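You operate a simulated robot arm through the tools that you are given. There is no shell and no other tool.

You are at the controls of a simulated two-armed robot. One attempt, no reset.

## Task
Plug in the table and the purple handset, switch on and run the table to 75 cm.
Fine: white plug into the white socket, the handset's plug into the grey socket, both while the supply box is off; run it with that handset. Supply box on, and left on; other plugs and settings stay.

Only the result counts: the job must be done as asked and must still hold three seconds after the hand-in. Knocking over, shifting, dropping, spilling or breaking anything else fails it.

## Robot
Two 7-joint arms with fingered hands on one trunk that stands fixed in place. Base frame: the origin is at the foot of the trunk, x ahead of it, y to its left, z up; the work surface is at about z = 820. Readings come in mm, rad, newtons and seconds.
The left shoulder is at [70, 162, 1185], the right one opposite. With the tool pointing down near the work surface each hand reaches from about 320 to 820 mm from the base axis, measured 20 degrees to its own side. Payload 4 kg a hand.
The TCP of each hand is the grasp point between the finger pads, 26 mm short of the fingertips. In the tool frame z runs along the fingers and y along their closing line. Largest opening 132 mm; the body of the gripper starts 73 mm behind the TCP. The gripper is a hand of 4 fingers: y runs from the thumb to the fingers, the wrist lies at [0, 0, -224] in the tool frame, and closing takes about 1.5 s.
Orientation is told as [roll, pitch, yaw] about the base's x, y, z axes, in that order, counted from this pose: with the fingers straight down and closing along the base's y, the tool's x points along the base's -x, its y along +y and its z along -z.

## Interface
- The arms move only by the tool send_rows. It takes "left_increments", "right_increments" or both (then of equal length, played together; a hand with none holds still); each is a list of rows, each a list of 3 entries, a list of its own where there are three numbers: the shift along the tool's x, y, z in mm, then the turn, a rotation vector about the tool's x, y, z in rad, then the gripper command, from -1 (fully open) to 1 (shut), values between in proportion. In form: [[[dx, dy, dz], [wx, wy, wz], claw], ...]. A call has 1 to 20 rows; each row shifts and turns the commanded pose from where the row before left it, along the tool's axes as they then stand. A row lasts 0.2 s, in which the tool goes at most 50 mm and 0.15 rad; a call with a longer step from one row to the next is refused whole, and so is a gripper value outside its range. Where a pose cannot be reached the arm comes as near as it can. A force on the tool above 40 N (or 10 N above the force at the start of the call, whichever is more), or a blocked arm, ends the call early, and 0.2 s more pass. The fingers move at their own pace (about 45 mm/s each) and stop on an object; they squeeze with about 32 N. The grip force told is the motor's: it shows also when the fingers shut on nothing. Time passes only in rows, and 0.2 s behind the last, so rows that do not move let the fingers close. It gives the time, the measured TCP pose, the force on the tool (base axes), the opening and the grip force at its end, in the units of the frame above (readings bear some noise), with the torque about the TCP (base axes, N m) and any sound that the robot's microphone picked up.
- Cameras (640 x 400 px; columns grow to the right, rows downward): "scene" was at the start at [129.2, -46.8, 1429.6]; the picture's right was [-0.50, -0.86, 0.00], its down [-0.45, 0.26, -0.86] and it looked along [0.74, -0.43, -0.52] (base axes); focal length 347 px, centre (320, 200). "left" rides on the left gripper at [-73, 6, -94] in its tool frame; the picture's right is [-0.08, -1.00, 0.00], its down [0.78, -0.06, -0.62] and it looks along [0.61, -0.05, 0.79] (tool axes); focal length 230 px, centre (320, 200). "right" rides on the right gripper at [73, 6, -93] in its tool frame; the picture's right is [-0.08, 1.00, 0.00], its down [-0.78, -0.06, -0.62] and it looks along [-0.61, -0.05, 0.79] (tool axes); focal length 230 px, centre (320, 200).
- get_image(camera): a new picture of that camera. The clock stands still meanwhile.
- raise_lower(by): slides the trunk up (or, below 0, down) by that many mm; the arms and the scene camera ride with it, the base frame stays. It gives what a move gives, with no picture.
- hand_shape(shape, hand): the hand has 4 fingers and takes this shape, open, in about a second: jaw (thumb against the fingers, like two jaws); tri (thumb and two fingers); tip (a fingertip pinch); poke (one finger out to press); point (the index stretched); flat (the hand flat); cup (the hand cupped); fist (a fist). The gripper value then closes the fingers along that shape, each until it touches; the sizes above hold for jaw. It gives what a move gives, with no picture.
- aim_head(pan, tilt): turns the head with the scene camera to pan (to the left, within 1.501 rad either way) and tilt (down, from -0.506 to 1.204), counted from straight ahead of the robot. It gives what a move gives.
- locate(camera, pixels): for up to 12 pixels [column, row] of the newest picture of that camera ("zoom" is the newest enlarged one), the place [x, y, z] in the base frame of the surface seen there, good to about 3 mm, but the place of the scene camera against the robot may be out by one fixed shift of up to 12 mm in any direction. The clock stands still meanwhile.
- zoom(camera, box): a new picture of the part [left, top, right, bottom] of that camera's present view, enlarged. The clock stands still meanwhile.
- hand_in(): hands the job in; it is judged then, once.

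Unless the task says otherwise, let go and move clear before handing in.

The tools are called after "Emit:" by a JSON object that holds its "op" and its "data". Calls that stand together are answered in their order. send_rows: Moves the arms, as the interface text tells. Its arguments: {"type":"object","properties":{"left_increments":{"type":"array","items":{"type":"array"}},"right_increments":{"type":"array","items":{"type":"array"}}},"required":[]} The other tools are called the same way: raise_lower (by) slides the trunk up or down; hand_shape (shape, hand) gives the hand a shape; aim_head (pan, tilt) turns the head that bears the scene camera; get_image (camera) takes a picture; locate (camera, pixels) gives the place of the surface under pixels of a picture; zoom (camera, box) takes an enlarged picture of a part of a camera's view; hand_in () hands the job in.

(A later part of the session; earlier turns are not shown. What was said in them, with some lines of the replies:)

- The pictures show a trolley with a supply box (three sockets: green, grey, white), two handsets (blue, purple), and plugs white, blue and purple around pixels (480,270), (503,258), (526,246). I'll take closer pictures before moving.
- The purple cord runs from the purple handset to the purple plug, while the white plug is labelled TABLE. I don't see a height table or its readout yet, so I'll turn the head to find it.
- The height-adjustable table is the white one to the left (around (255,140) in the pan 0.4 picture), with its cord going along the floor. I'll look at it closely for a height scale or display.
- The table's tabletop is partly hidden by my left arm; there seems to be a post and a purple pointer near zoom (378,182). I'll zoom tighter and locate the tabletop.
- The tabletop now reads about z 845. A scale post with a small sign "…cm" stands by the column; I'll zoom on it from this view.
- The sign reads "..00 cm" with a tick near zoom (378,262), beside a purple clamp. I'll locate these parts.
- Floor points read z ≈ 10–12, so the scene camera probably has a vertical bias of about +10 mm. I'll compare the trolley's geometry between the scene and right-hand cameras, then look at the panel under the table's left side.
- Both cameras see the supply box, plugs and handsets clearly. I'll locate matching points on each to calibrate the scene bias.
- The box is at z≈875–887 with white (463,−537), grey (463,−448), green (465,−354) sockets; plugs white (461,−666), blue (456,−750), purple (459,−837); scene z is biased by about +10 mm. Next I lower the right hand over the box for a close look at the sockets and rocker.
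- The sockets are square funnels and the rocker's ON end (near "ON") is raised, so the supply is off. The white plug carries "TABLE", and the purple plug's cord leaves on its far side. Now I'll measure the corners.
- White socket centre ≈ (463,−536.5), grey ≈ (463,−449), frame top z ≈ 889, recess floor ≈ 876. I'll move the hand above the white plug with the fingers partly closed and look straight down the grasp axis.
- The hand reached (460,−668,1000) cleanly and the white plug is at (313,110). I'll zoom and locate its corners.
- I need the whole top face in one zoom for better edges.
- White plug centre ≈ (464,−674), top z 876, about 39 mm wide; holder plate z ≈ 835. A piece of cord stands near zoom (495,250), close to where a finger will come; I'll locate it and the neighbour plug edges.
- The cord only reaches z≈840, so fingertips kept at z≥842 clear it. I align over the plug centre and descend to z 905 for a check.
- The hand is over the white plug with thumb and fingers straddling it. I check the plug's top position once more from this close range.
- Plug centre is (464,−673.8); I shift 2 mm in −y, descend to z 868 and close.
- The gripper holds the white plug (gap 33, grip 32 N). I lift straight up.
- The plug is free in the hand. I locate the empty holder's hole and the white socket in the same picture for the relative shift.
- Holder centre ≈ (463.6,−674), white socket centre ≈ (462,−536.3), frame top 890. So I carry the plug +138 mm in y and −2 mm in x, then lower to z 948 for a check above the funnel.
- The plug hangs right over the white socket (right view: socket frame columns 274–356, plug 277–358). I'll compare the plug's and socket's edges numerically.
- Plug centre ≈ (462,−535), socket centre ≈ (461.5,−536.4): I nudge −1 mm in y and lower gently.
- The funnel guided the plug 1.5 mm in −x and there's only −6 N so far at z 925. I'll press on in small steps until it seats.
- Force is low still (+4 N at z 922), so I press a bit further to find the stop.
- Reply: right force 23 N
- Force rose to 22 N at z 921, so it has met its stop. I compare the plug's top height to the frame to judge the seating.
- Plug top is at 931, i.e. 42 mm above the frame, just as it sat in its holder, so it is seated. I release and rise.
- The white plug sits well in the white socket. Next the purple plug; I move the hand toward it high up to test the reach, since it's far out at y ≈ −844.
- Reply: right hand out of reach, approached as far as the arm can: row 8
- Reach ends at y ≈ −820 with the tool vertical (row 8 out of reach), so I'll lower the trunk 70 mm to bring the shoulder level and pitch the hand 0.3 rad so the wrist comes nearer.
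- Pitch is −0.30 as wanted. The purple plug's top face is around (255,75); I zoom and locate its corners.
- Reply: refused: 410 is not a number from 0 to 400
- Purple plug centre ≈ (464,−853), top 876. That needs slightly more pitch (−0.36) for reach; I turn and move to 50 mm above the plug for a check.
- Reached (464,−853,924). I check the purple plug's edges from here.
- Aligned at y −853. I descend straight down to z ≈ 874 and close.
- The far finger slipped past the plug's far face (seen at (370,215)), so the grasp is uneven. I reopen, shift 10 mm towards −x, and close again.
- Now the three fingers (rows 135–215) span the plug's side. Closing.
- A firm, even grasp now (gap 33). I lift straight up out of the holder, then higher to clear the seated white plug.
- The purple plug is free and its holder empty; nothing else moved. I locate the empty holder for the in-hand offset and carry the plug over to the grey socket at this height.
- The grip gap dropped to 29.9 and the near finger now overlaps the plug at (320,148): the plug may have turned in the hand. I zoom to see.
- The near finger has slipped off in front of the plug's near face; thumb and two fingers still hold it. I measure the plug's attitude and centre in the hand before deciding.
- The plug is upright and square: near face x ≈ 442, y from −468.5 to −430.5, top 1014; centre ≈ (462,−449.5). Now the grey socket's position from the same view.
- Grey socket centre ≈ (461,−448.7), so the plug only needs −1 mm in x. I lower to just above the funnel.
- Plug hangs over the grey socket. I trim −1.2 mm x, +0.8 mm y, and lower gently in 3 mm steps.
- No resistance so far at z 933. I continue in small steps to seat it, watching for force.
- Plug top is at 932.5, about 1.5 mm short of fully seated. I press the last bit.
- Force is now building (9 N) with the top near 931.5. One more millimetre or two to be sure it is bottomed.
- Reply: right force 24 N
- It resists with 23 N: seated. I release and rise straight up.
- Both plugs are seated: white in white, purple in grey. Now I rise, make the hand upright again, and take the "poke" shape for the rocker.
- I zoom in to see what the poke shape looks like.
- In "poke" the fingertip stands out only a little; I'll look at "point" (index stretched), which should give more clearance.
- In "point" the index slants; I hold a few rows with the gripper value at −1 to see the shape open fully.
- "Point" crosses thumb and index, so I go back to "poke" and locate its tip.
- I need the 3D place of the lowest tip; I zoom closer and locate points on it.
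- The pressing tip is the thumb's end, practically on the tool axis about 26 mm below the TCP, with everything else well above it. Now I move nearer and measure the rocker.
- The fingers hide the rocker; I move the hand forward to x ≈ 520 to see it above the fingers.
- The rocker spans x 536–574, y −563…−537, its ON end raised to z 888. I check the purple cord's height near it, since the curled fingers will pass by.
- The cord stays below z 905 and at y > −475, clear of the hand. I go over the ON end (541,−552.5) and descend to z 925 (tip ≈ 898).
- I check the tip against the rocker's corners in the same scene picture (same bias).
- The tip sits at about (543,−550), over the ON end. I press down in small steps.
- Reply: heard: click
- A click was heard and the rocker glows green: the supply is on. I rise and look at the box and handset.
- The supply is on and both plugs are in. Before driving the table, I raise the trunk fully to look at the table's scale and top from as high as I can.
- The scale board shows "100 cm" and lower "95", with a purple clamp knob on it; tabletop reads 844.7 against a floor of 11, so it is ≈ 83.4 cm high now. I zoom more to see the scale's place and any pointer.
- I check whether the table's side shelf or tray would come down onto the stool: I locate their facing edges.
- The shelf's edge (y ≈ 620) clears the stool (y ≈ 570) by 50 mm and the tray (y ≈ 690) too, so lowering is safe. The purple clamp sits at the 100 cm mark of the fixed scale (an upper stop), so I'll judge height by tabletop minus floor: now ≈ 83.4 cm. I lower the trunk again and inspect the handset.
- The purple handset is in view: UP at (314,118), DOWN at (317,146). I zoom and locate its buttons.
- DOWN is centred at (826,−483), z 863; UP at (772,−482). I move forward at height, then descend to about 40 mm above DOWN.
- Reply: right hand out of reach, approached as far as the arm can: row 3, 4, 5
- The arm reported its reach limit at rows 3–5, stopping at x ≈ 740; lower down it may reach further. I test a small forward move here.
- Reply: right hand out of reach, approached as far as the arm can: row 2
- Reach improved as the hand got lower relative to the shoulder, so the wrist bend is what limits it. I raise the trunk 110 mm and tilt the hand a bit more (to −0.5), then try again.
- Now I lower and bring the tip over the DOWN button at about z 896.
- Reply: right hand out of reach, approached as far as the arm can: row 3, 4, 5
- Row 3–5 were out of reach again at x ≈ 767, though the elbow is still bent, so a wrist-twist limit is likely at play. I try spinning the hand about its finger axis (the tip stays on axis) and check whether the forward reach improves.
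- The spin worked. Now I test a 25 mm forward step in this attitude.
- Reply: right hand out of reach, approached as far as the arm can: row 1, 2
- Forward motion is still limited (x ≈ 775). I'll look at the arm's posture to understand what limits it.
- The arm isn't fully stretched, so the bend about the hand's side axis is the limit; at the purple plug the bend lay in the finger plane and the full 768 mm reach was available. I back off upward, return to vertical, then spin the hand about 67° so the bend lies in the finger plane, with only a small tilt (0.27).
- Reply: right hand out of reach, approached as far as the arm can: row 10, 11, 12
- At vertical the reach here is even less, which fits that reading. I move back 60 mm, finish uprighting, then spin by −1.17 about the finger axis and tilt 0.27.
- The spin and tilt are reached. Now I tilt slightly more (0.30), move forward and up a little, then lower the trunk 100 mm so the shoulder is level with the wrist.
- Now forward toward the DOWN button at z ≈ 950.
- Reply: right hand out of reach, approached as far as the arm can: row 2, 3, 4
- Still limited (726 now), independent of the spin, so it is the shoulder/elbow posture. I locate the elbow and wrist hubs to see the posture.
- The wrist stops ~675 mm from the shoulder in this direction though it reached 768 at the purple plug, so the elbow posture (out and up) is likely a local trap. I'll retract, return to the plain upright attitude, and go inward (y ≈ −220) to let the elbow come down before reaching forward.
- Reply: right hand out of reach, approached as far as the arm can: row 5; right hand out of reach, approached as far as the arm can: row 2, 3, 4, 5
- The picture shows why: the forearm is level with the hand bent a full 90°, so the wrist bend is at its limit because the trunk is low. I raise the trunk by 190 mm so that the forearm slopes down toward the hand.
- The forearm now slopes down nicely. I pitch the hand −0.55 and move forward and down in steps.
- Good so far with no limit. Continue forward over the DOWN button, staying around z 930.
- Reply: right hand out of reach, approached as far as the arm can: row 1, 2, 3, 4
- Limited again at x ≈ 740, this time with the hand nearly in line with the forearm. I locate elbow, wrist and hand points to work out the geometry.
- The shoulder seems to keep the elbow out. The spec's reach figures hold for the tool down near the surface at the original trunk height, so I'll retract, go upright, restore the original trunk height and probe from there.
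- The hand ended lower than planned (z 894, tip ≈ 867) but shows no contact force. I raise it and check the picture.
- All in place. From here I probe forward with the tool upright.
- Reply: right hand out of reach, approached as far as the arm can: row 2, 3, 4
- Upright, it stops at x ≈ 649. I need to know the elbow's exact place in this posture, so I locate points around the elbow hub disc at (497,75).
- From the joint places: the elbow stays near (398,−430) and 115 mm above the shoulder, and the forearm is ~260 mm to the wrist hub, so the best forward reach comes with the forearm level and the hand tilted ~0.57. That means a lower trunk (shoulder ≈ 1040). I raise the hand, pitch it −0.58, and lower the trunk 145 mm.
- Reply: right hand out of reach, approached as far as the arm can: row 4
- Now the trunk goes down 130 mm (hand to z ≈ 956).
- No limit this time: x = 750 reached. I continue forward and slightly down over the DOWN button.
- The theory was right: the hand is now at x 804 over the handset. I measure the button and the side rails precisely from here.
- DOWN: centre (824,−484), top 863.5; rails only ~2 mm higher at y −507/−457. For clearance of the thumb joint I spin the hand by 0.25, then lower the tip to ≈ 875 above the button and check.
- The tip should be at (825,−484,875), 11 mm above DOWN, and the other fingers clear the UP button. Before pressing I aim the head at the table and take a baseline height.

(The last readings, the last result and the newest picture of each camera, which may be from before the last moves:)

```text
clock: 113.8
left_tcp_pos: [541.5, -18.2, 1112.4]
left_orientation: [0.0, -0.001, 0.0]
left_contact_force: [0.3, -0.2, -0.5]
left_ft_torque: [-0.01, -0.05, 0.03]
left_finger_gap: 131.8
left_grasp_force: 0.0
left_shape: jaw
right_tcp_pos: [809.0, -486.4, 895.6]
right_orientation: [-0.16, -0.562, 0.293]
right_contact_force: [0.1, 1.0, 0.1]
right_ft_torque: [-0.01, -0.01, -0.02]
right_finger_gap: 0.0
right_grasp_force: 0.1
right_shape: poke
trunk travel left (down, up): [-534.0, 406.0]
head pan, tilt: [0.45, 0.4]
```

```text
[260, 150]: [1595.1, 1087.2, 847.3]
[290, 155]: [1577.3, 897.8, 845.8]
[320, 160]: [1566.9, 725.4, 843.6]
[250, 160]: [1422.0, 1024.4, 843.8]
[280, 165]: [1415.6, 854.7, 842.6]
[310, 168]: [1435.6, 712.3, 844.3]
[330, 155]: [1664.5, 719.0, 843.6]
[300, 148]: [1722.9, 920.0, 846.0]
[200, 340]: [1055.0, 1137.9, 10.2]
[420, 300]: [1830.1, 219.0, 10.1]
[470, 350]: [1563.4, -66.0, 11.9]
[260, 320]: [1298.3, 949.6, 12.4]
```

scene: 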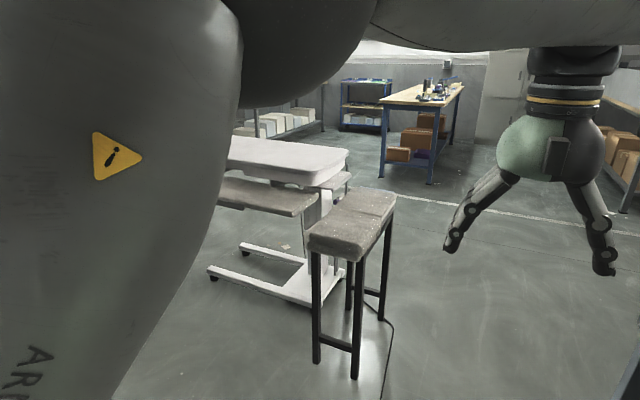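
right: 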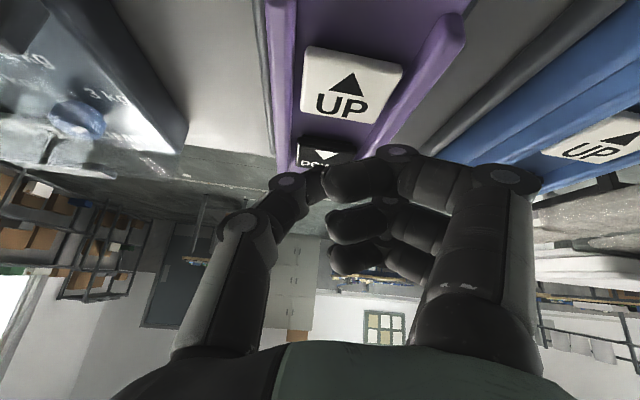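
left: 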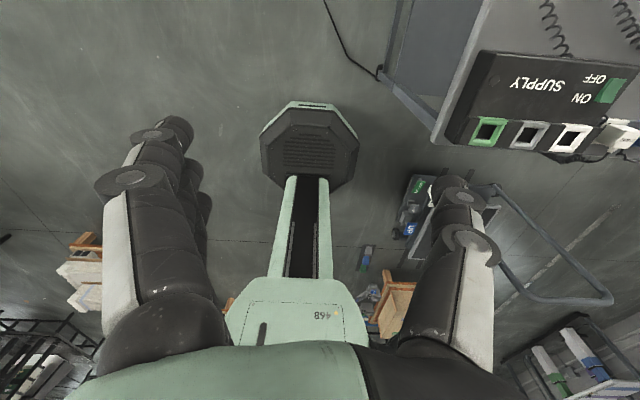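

Baseline: tabletop 844.6, floor 11.2 in the scene readings, i.e. 83.3–83.4 cm; the goal is a reading of about 761. Now I lower the tip onto the button.

Emit:
{"op": "send_rows", "data": {"right_increments": [[[4.3, 1.1, 6.7], [0, 0, 0], 1], [[1.1, 0.3, 1.7], [0, 0, 0], 1], [[0.5, 0.1, 0.8], [0, 0, 0], 1]]}}

Emit:
{"op": "get_image", "data": {"camera": "right"}}

```text
clock: 114.6
left_tcp_pos: [540.8, -19.3, 1111.4]
left_orientation: [0.0, 0.001, 0.0]
left_contact_force: [-0.1, 0.2, -0.8]
left_ft_torque: [-0.05, 0.02, 0.01]
left_finger_gap: 131.8
left_grasp_force: 0.0
left_shape: jaw
right_tcp_pos: [808.6, -487.0, 886.9]
right_orientation: [-0.161, -0.561, 0.295]
right_contact_force: [-1.8, 0.0, 3.0]
right_ft_torque: [-0.04, 0.0, 0.02]
right_finger_gap: 0.0
right_grasp_force: 0.1
right_shape: poke
trunk travel left (down, up): [-534.0, 406.0]
head pan, tilt: [0.45, 0.4]
heard: click
```

```text
taken
```

right: 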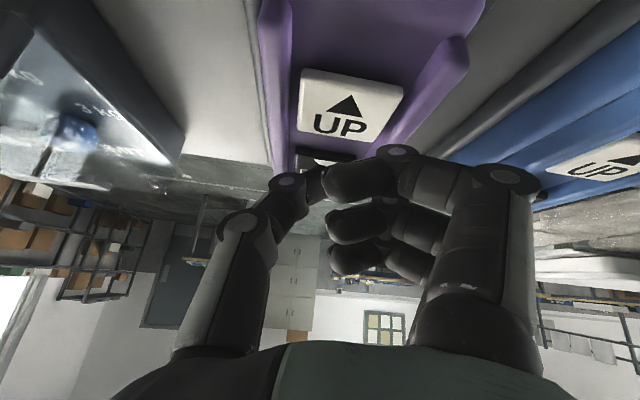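

A click: DOWN is pressed with 3 N. I check the tabletop now (the clock stands still).

Emit:
{"op": "get_image", "data": {"camera": "scene"}}

Emit:
{"op": "locate", "data": {"camera": "scene", "pixels": [[260, 150], [290, 155], [320, 160], [250, 160], [280, 165], [310, 168], [330, 155], [300, 148]]}}

```text
taken
```

scene: 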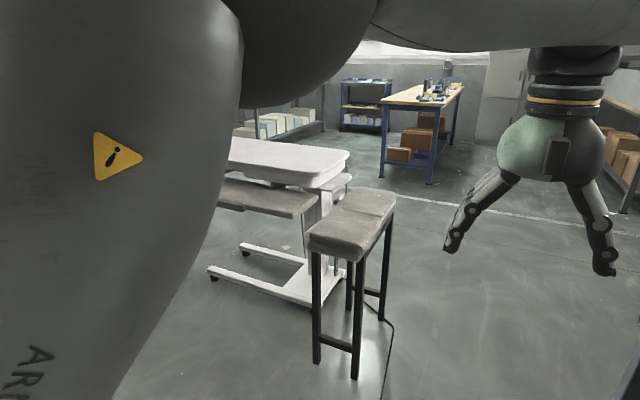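

```text
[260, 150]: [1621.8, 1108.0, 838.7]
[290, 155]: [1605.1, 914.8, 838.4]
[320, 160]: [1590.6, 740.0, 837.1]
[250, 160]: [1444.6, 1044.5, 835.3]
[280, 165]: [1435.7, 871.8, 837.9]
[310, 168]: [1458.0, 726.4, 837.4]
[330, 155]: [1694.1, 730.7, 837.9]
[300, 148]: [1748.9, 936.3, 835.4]
```

The tabletop has already come down ~7 mm (837.3). I hold for a few rows to learn the speed.

Emit:
{"op": "send_rows", "data": {"right_increments": [[[0, 0, 0], [0, 0, 0], 1], [[0, 0, 0], [0, 0, 0], 1], [[0, 0, 0], [0, 0, 0], 1]]}}

Emit:
{"op": "get_image", "data": {"camera": "scene"}}

Emit:
{"op": "locate", "data": {"camera": "scene", "pixels": [[260, 155], [290, 160], [320, 163], [250, 165], [280, 168], [310, 172], [330, 160], [300, 153]]}}

```text
clock: 115.4
left_tcp_pos: [541.2, -18.8, 1111.2]
left_orientation: [0.0, 0.0, -0.001]
left_contact_force: [0.0, 0.3, -0.3]
left_ft_torque: [-0.01, -0.03, -0.02]
left_finger_gap: 131.7
left_grasp_force: 0.2
left_shape: jaw
right_tcp_pos: [809.4, -486.7, 885.8]
right_orientation: [-0.161, -0.561, 0.296]
right_contact_force: [-0.3, -1.2, 3.2]
right_ft_torque: [-0.04, -0.01, -0.01]
right_finger_gap: 0.0
right_grasp_force: 0.1
right_shape: poke
trunk travel left (down, up): [-534.0, 406.0]
head pan, tilt: [0.45, 0.4]
```

```text
taken
```

scene: 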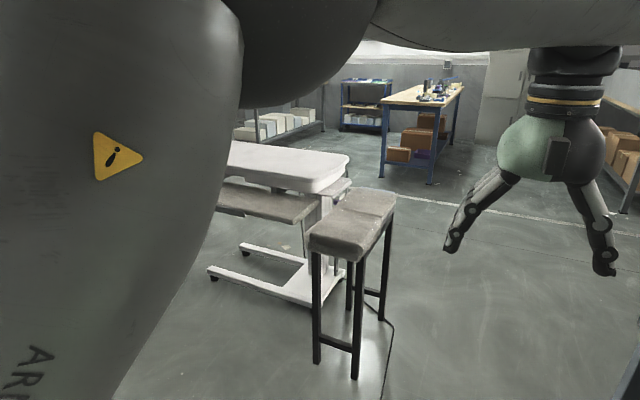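

```text
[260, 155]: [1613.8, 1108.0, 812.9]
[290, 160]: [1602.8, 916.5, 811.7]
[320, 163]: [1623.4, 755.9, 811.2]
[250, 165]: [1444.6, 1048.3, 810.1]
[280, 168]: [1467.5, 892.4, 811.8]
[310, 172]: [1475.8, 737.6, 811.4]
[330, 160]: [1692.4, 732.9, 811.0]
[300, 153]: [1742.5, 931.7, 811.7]
```

Speed ≈ 32 mm/s (811.5 now); about 50 mm to go. I hold for seven more rows and lift off in the same call.

Emit:
{"op": "send_rows", "data": {"right_increments": [[[0, 0, 0], [0, 0, 0], 1], [[0, 0, 0], [0, 0, 0], 1], [[0, 0, 0], [0, 0, 0], 1], [[0, 0, 0], [0, 0, 0], 1], [[0, 0, 0], [0, 0, 0], 1], [[0, 0, 0], [0, 0, 0], 1], [[0, 0, 0], [0, 0, 0], 1], [[-5.3, -1.4, -8.4], [0, 0, 0], 1], [[-5.3, -1.4, -8.4], [0, 0, 0], 1], [[0, 0, 0], [0, 0, 0], 1]]}}

Emit:
{"op": "get_image", "data": {"camera": "scene"}}

Emit:
{"op": "locate", "data": {"camera": "scene", "pixels": [[260, 165], [290, 170], [320, 173], [250, 172], [280, 177], [310, 180], [330, 170], [300, 163], [420, 300], [470, 350], [260, 320], [200, 340]]}}

```text
clock: 117.6
left_tcp_pos: [542.8, -18.6, 1110.0]
left_orientation: [-0.002, 0.0, 0.001]
left_contact_force: [1.2, -0.3, 0.2]
left_ft_torque: [-0.02, -0.03, 0.03]
left_finger_gap: 131.7
left_grasp_force: 0.1
left_shape: jaw
right_tcp_pos: [809.3, -485.8, 903.8]
right_orientation: [-0.159, -0.56, 0.295]
right_contact_force: [-0.6, 0.0, -1.1]
right_ft_torque: [-0.02, 0.0, -0.03]
right_finger_gap: 0.0
right_grasp_force: 0.0
right_shape: poke
trunk travel left (down, up): [-534.0, 406.0]
head pan, tilt: [0.45, 0.4]
```

```text
taken
```

scene: 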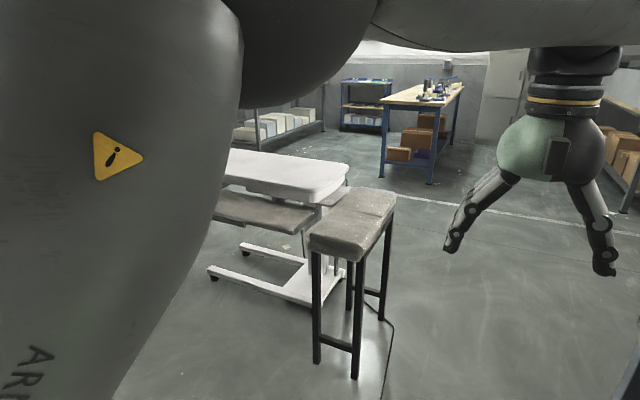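

```text
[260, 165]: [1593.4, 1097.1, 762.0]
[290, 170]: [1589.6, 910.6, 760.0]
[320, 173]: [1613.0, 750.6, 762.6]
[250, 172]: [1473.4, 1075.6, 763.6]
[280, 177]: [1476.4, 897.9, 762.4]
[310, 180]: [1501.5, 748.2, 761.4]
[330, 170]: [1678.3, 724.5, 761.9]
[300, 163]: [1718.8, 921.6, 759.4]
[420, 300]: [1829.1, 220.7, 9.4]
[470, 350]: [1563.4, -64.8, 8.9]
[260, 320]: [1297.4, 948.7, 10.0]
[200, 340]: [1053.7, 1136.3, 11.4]
```

The tabletop now reads 761.7 against a floor of ~10.8, i.e. ≈ 75.1 cm. I retract the hand upward and back, then check from high up that it's at rest and what the scale shows.

Emit:
{"op": "send_rows", "data": {"right_increments": [[[-16, -4.1, -25], [0, 0, 0], 1], [[-16, -4.1, -25], [0, 0, 0], 1], [[25, 6.4, -29], [0, 0, 0], 1], [[25, 6.4, -29], [0, 0, 0], 1], [[25, 6.4, -29], [0, 0, 0], 1], [[25, 6.4, -29], [0, 0, 0], 1], [[0, 0, 0], [0, 0, 0], 1]]}}

Emit:
{"op": "raise_lower", "data": {"by": 400}}

Emit:
{"op": "aim_head", "data": {"pan": 0.35, "tilt": 0.6}}

Emit:
{"op": "get_image", "data": {"camera": "scene"}}

Emit:
{"op": "zoom", "data": {"camera": "scene", "box": [272, 160, 368, 220]}}

Emit:
{"op": "locate", "data": {"camera": "scene", "pixels": [[200, 155], [250, 160], [290, 168], [220, 175], [260, 180], [230, 165], [270, 170], [240, 300], [400, 300], [200, 330], [360, 350], [450, 250]]}}

```text
clock: 119.2
left_tcp_pos: [542.4, -17.6, 1112.2]
left_orientation: [0.0, 0.001, 0.0]
left_contact_force: [-0.8, -0.4, 0.0]
left_ft_torque: [-0.01, -0.01, -0.04]
left_finger_gap: 131.9
left_grasp_force: 0.0
left_shape: jaw
right_tcp_pos: [649.0, -485.2, 1000.6]
right_orientation: [-0.159, -0.561, 0.295]
right_contact_force: [0.2, -0.4, -0.2]
right_ft_torque: [-0.01, 0.0, 0.0]
right_finger_gap: 0.0
right_grasp_force: 0.0
right_shape: poke
right hand out of reach, approached as far as the arm can: row 1, 2
trunk travel left (down, up): [-534.0, 406.0]
head pan, tilt: [0.45, 0.4]
```

```text
clock: 123.0
left_tcp_pos: [541.3, -18.7, 1512.1]
left_orientation: [0.002, 0.0, 0.0]
left_contact_force: [0.0, -0.6, -0.2]
left_ft_torque: [0.01, -0.04, -0.01]
left_finger_gap: 131.9
left_grasp_force: 0.1
left_shape: jaw
right_tcp_pos: [649.2, -485.2, 1402.2]
right_orientation: [-0.16, -0.561, 0.293]
right_contact_force: [-0.1, 0.7, -0.3]
right_ft_torque: [-0.02, 0.0, 0.03]
right_finger_gap: 0.2
right_grasp_force: 0.1
right_shape: poke
trunk travel left (down, up): [-934.0, 6.0]
head pan, tilt: [0.45, 0.4]
```

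```text
clock: 123.8
left_tcp_pos: [542.8, -20.4, 1510.8]
left_orientation: [0.0, -0.001, 0.001]
left_contact_force: [0.8, 1.0, 0.7]
left_ft_torque: [0.0, 0.02, 0.0]
left_finger_gap: 132.0
left_grasp_force: 0.1
left_shape: jaw
right_tcp_pos: [648.9, -484.6, 1402.9]
right_orientation: [-0.162, -0.56, 0.295]
right_contact_force: [-0.1, 0.8, 0.0]
right_ft_torque: [0.0, -0.03, 0.02]
right_finger_gap: 0.1
right_grasp_force: 0.0
right_shape: poke
trunk travel left (down, up): [-934.0, 6.0]
head pan, tilt: [0.351, 0.6]
```

```text
taken
```

scene: 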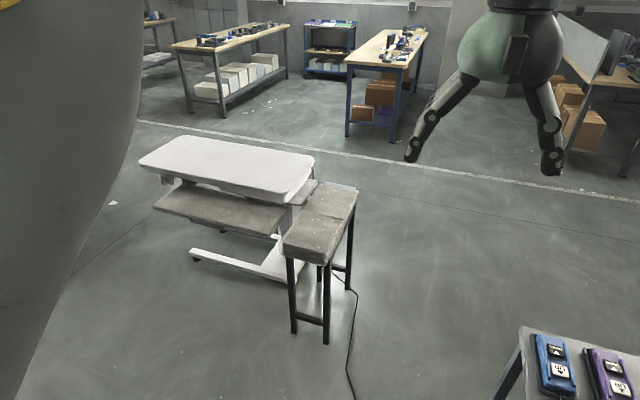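

```text
6.67 times, centred on (320, 190) of scene
```

zoom: 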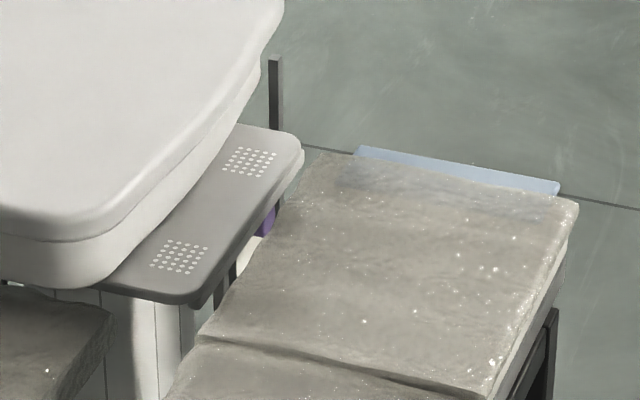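

```text
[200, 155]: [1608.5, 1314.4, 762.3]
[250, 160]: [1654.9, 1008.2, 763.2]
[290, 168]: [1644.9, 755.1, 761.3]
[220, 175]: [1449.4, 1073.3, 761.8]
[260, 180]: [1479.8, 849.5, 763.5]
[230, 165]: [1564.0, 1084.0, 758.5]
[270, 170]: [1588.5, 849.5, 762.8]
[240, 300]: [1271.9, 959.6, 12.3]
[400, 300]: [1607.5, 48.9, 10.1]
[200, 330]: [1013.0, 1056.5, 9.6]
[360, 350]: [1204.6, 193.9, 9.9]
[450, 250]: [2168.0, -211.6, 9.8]
```

At rest: tabletop 761.9, floor 10.3 → 75.16 cm. I zoom on the scale to see whether scale or clamp moved with the table.

Emit:
{"op": "zoom", "data": {"camera": "scene", "box": [298, 180, 322, 210]}}

Emit:
{"op": "locate", "data": {"camera": "zoom", "pixels": [[340, 180], [365, 150], [320, 220], [350, 170], [300, 260], [330, 200]]}}

```text
13.33 times, centred on (310, 195) of scene
```

zoom: 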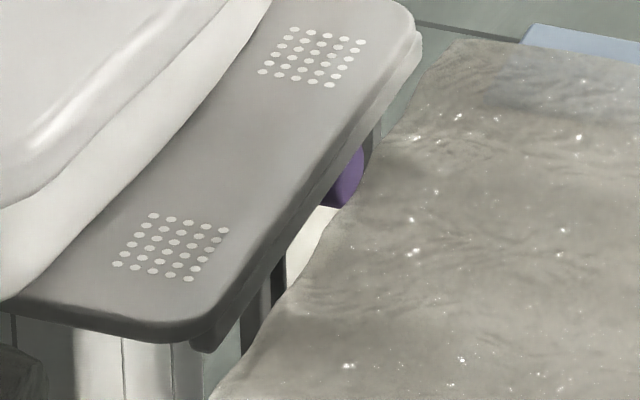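

```text
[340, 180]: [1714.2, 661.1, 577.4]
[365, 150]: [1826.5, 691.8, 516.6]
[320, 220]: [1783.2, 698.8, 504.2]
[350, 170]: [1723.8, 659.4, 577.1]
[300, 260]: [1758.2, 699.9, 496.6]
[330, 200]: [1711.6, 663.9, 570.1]
```

The clamp knob stays at z ≈ 577 and the board hasn't moved, so both are fixed. To read the actual pointer lower on the scale, I'll look under the stool's seat with the left-hand camera: first trunk down 270 mm, then pitch the left hand forward and lower it (free space there).

Emit:
{"op": "raise_lower", "data": {"by": -270}}

Emit:
{"op": "send_rows", "data": {"left_increments": [[[0, 15, 15], [0, -0.14, 0], -1], [[0, 15, 15], [0, -0.14, 0], -1], [[0, 15, 15], [0, -0.14, 0], -1], [[0, 15, 15], [0, -0.14, 0], -1], [[15, 15, 0], [0, -0.14, 0], -1], [[15, 15, 0], [0, -0.14, 0], -1], [[15, 15, 0], [0, -0.14, 0], -1], [[15, 15, 0], [0, -0.14, 0], -1], [[15, 15, 0], [0, -0.14, 0], -1], [[15, 15, 0], [0, -0.14, 0], -1], [[15, 0, 0], [0, -0.14, 0], -1], [[0, 0, 0], [0, 0, 0], -1]]}}

Emit:
{"op": "get_image", "data": {"camera": "left"}}

```text
clock: 126.5
left_tcp_pos: [541.8, -18.8, 1241.4]
left_orientation: [0.0, 0.001, 0.001]
left_contact_force: [0.2, 0.6, 0.0]
left_ft_torque: [-0.03, 0.02, -0.02]
left_finger_gap: 131.6
left_grasp_force: 0.1
left_shape: jaw
right_tcp_pos: [647.7, -485.1, 1131.6]
right_orientation: [-0.161, -0.563, 0.295]
right_contact_force: [0.4, 0.0, 0.0]
right_ft_torque: [0.01, 0.0, 0.01]
right_finger_gap: 0.0
right_grasp_force: 0.1
right_shape: poke
trunk travel left (down, up): [-664.0, 276.0]
head pan, tilt: [0.351, 0.6]
```

```text
clock: 129.3
left_tcp_pos: [570.0, 130.4, 1158.5]
left_orientation: [-1.3, -1.469, 1.349]
left_contact_force: [-0.2, -0.4, 0.1]
left_ft_torque: [-0.01, 0.02, 0.02]
left_finger_gap: 131.9
left_grasp_force: 0.0
left_shape: jaw
left hand out of reach, approached as far as the arm can: row 9, 10, 11
right_tcp_pos: [647.9, -485.7, 1131.2]
right_orientation: [-0.159, -0.562, 0.295]
right_contact_force: [-0.5, -0.3, 0.5]
right_ft_torque: [0.04, -0.02, 0.01]
right_finger_gap: 0.1
right_grasp_force: 0.0
right_shape: poke
trunk travel left (down, up): [-664.0, 276.0]
head pan, tilt: [0.351, 0.6]
stopped in row 12 (left hand): the arm was blocked; the commanded pose is now the measured one
```

```text
taken
```

left: 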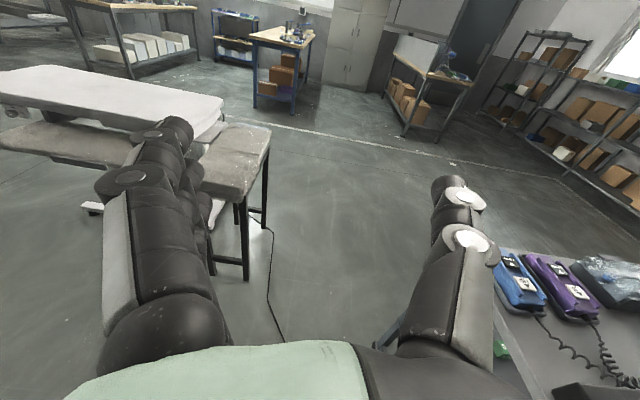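

The left camera now looks forward; I lower the left hand (tool x points down now) and draw it back a little to see under the stool's seat.

Emit:
{"op": "send_rows", "data": {"left_increments": [[[30, 5, -15], [0, 0, 0], -1], [[30, 5, -15], [0, 0, 0], -1], [[30, 5, -15], [0, 0, 0], -1], [[30, 5, -10], [0, 0, 0], -1], [[30, 5, 0], [0, 0, 0], -1], [[30, 5, 0], [0, 0, 0], -1], [[0, 0, 0], [0, 0, 0], -1]]}}

Emit:
{"op": "get_image", "data": {"camera": "left"}}

```text
clock: 131.1
left_tcp_pos: [583.3, 134.9, 1150.4]
left_orientation: [-1.406, -1.373, 1.508]
left_contact_force: [0.0, -0.8, -0.1]
left_ft_torque: [0.01, -0.01, 0.02]
left_finger_gap: 131.8
left_grasp_force: 0.0
left_shape: jaw
left hand out of reach, approached as far as the arm can: row 1, 2, 3, 4, 5, 6
right_tcp_pos: [648.3, -483.8, 1133.0]
right_orientation: [-0.16, -0.562, 0.294]
right_contact_force: [0.2, 0.0, -0.9]
right_ft_torque: [0.0, 0.01, 0.04]
right_finger_gap: 0.0
right_grasp_force: 0.0
right_shape: poke
trunk travel left (down, up): [-664.0, 276.0]
head pan, tilt: [0.351, 0.6]
stopped in row 7 (left hand): the arm was blocked; the commanded pose is now the measured one
```

```text
taken
```

left: 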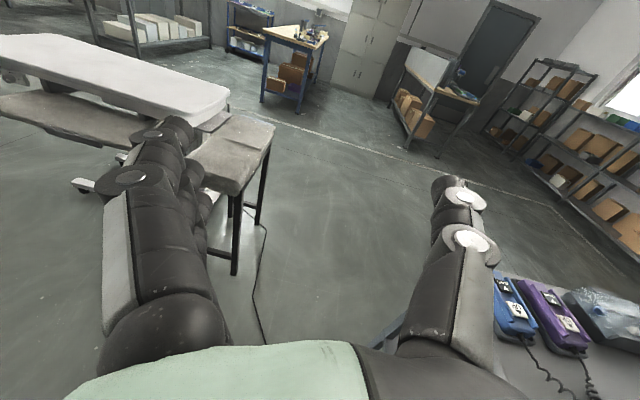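

The left arm can't get low enough in this attitude, and lowering the trunk with the right arm over the trolley would be risky, so I rely on tabletop-minus-floor. I return the left hand to its former attitude and take verification pictures of the box, plugs and handset.

Emit:
{"op": "send_rows", "data": {"left_increments": [[[-15, -10, 0], [0, 0.14, 0], -1], [[-15, -10, 0], [0, 0.14, 0], -1], [[-15, -10, 0], [0, 0.14, 0], -1], [[-10, -10, -10], [0, 0.14, 0], -1], [[0, -10, -15], [0, 0.14, 0], -1], [[0, -10, -15], [0, 0.14, 0], -1], [[0, 0, -15], [0, 0.14, 0], -1], [[0, 0, -15], [0, 0.14, 0], -1], [[0, 0, 0], [0, 0, 0], -1]], "right_increments": [[[0, 0, -20], [0, 0, 0], 1], [[0, 0, -20], [0, 0, 0], 1], [[0, 0, -20], [0, 0, 0], 1], [[0, 0, 0], [0, 0, 0], 1], [[0, 0, 0], [0, 0, 0], 1], [[0, 0, 0], [0, 0, 0], 1], [[0, 0, 0], [0, 0, 0], 1], [[0, 0, 0], [0, 0, 0], 1], [[0, 0, 0], [0, 0, 0], 1]]}}

Emit:
{"op": "aim_head", "data": {"pan": -0.5, "tilt": 0.65}}

Emit:
{"op": "get_image", "data": {"camera": "scene"}}

Emit:
{"op": "zoom", "data": {"camera": "scene", "box": [260, 130, 580, 330]}}

Emit:
{"op": "get_image", "data": {"camera": "right"}}

```text
clock: 133.1
left_tcp_pos: [547.5, 88.6, 1259.3]
left_orientation: [-0.206, -0.41, 0.187]
left_contact_force: [-0.1, -0.2, -0.2]
left_ft_torque: [0.01, -0.01, -0.03]
left_finger_gap: 131.7
left_grasp_force: 0.0
left_shape: jaw
right_tcp_pos: [616.1, -485.8, 1182.9]
right_orientation: [-0.16, -0.562, 0.295]
right_contact_force: [0.0, 0.1, 0.2]
right_ft_torque: [0.02, 0.02, -0.04]
right_finger_gap: 0.2
right_grasp_force: 0.0
right_shape: poke
trunk travel left (down, up): [-664.0, 276.0]
head pan, tilt: [0.351, 0.6]
```

```text
clock: 134.3
left_tcp_pos: [548.8, 87.8, 1257.6]
left_orientation: [-0.207, -0.41, 0.188]
left_contact_force: [-1.3, -0.1, -0.3]
left_ft_torque: [-0.01, 0.01, -0.01]
left_finger_gap: 132.1
left_grasp_force: 0.0
left_shape: jaw
right_tcp_pos: [616.9, -485.6, 1181.3]
right_orientation: [-0.16, -0.564, 0.294]
right_contact_force: [0.1, -0.1, 0.0]
right_ft_torque: [-0.01, -0.02, -0.01]
right_finger_gap: 0.0
right_grasp_force: 0.0
right_shape: poke
trunk travel left (down, up): [-664.0, 276.0]
head pan, tilt: [-0.499, 0.649]
```

```text
taken
```

scene: 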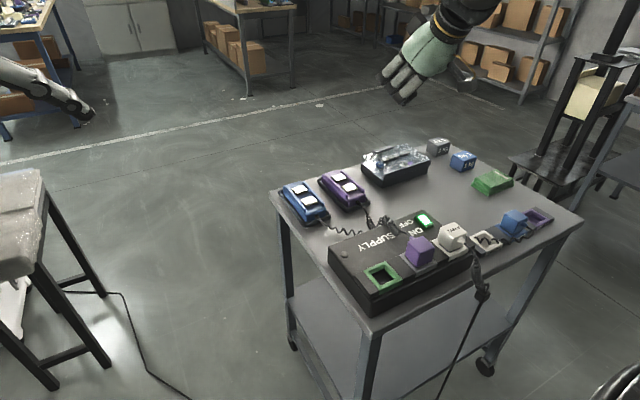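

```text
2.00 times, centred on (420, 230) of scene
```

zoom: 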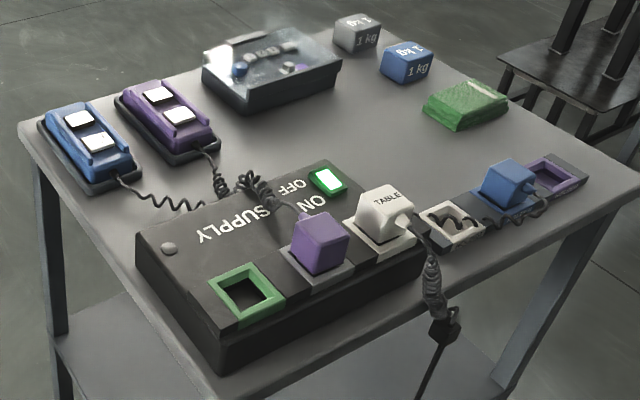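

```text
taken
```

right: 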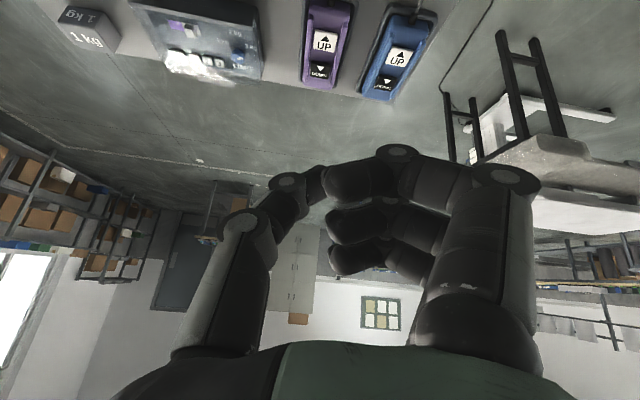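

All plugs, handsets and items are in place and the supply glows green. The right camera happens to see the stool and table at (500–620, 50–220) from a side angle; I zoom there in case the scale is readable.

Emit:
{"op": "zoom", "data": {"camera": "right", "box": [440, 20, 640, 145]}}

Emit:
{"op": "zoom", "data": {"camera": "right", "box": [440, 100, 600, 220]}}

```text
3.20 times, centred on (540, 82) of right
```

zoom: 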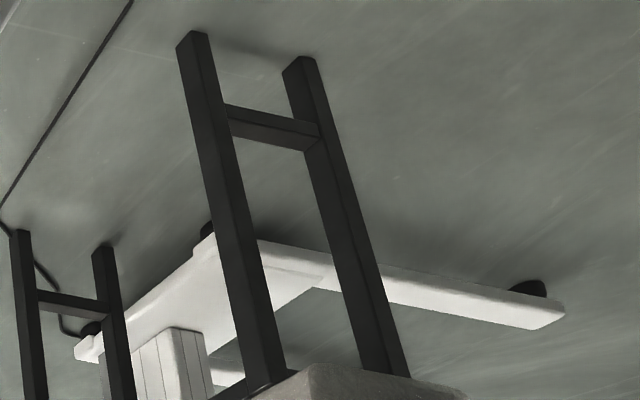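

```text
3.33 times, centred on (520, 160) of right
```

zoom: 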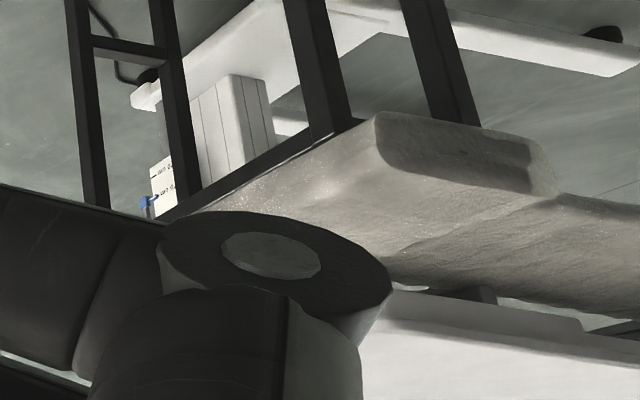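

Excellent: through the stool's legs the right camera sees the scale board with a blue pointer (zoom (150,200), i.e. about pixel (469,160)). I zoom in strongly there.

Emit:
{"op": "zoom", "data": {"camera": "right", "box": [460, 143, 492, 167]}}

Emit:
{"op": "locate", "data": {"camera": "zoom", "pixels": [[200, 200], [230, 250], [180, 330], [220, 300], [260, 280], [200, 150]]}}

```text
16.00 times, centred on (476, 155) of right
```

zoom: 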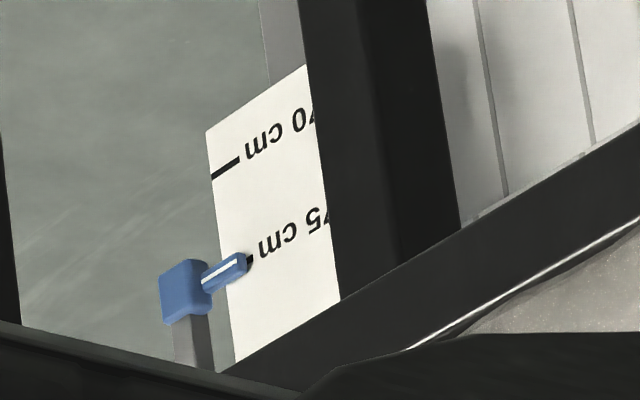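

```text
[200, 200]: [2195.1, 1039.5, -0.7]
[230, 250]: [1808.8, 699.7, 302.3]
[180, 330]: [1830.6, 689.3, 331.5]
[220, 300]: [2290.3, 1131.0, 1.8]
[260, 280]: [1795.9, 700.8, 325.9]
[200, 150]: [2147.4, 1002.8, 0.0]
```

The zoomed view shows the blue pointer's white line lined up with the black tick of the "75 cm" mark (zoom (225,270)–(249,258)). That agrees with my tabletop measurement of about 75.1 cm. Both plugs are seated, the supply glows green, nothing else moved and both hands are clear, so I hand in.

Emit:
{"op": "hand_in", "data": {}}

```text
The job is handed in.
```

The table is plugged in and running from the purple handset, and it now stands at 75 cm; the job is handed in.

- **Plugs:** with the supply box still off, I put the white plug in the white socket and the purple handset's plug in the grey socket. Both pressed down to a firm stop.
- **Supply box:** I switched it on after both plugs were in. The rocker clicked, lit green, and was still lit in the last pictures.
- **Height:** I used only the DOWN button on the purple handset. The pointer on the table's scale lines up with the 75 cm mark, and measuring the tabletop against the floor gave about 75.1 cm.
- **Everything else:** in the last pictures of the trolley the blue plug, the blue handset and the loose items were in their places. Both hands were clear before I handed in.
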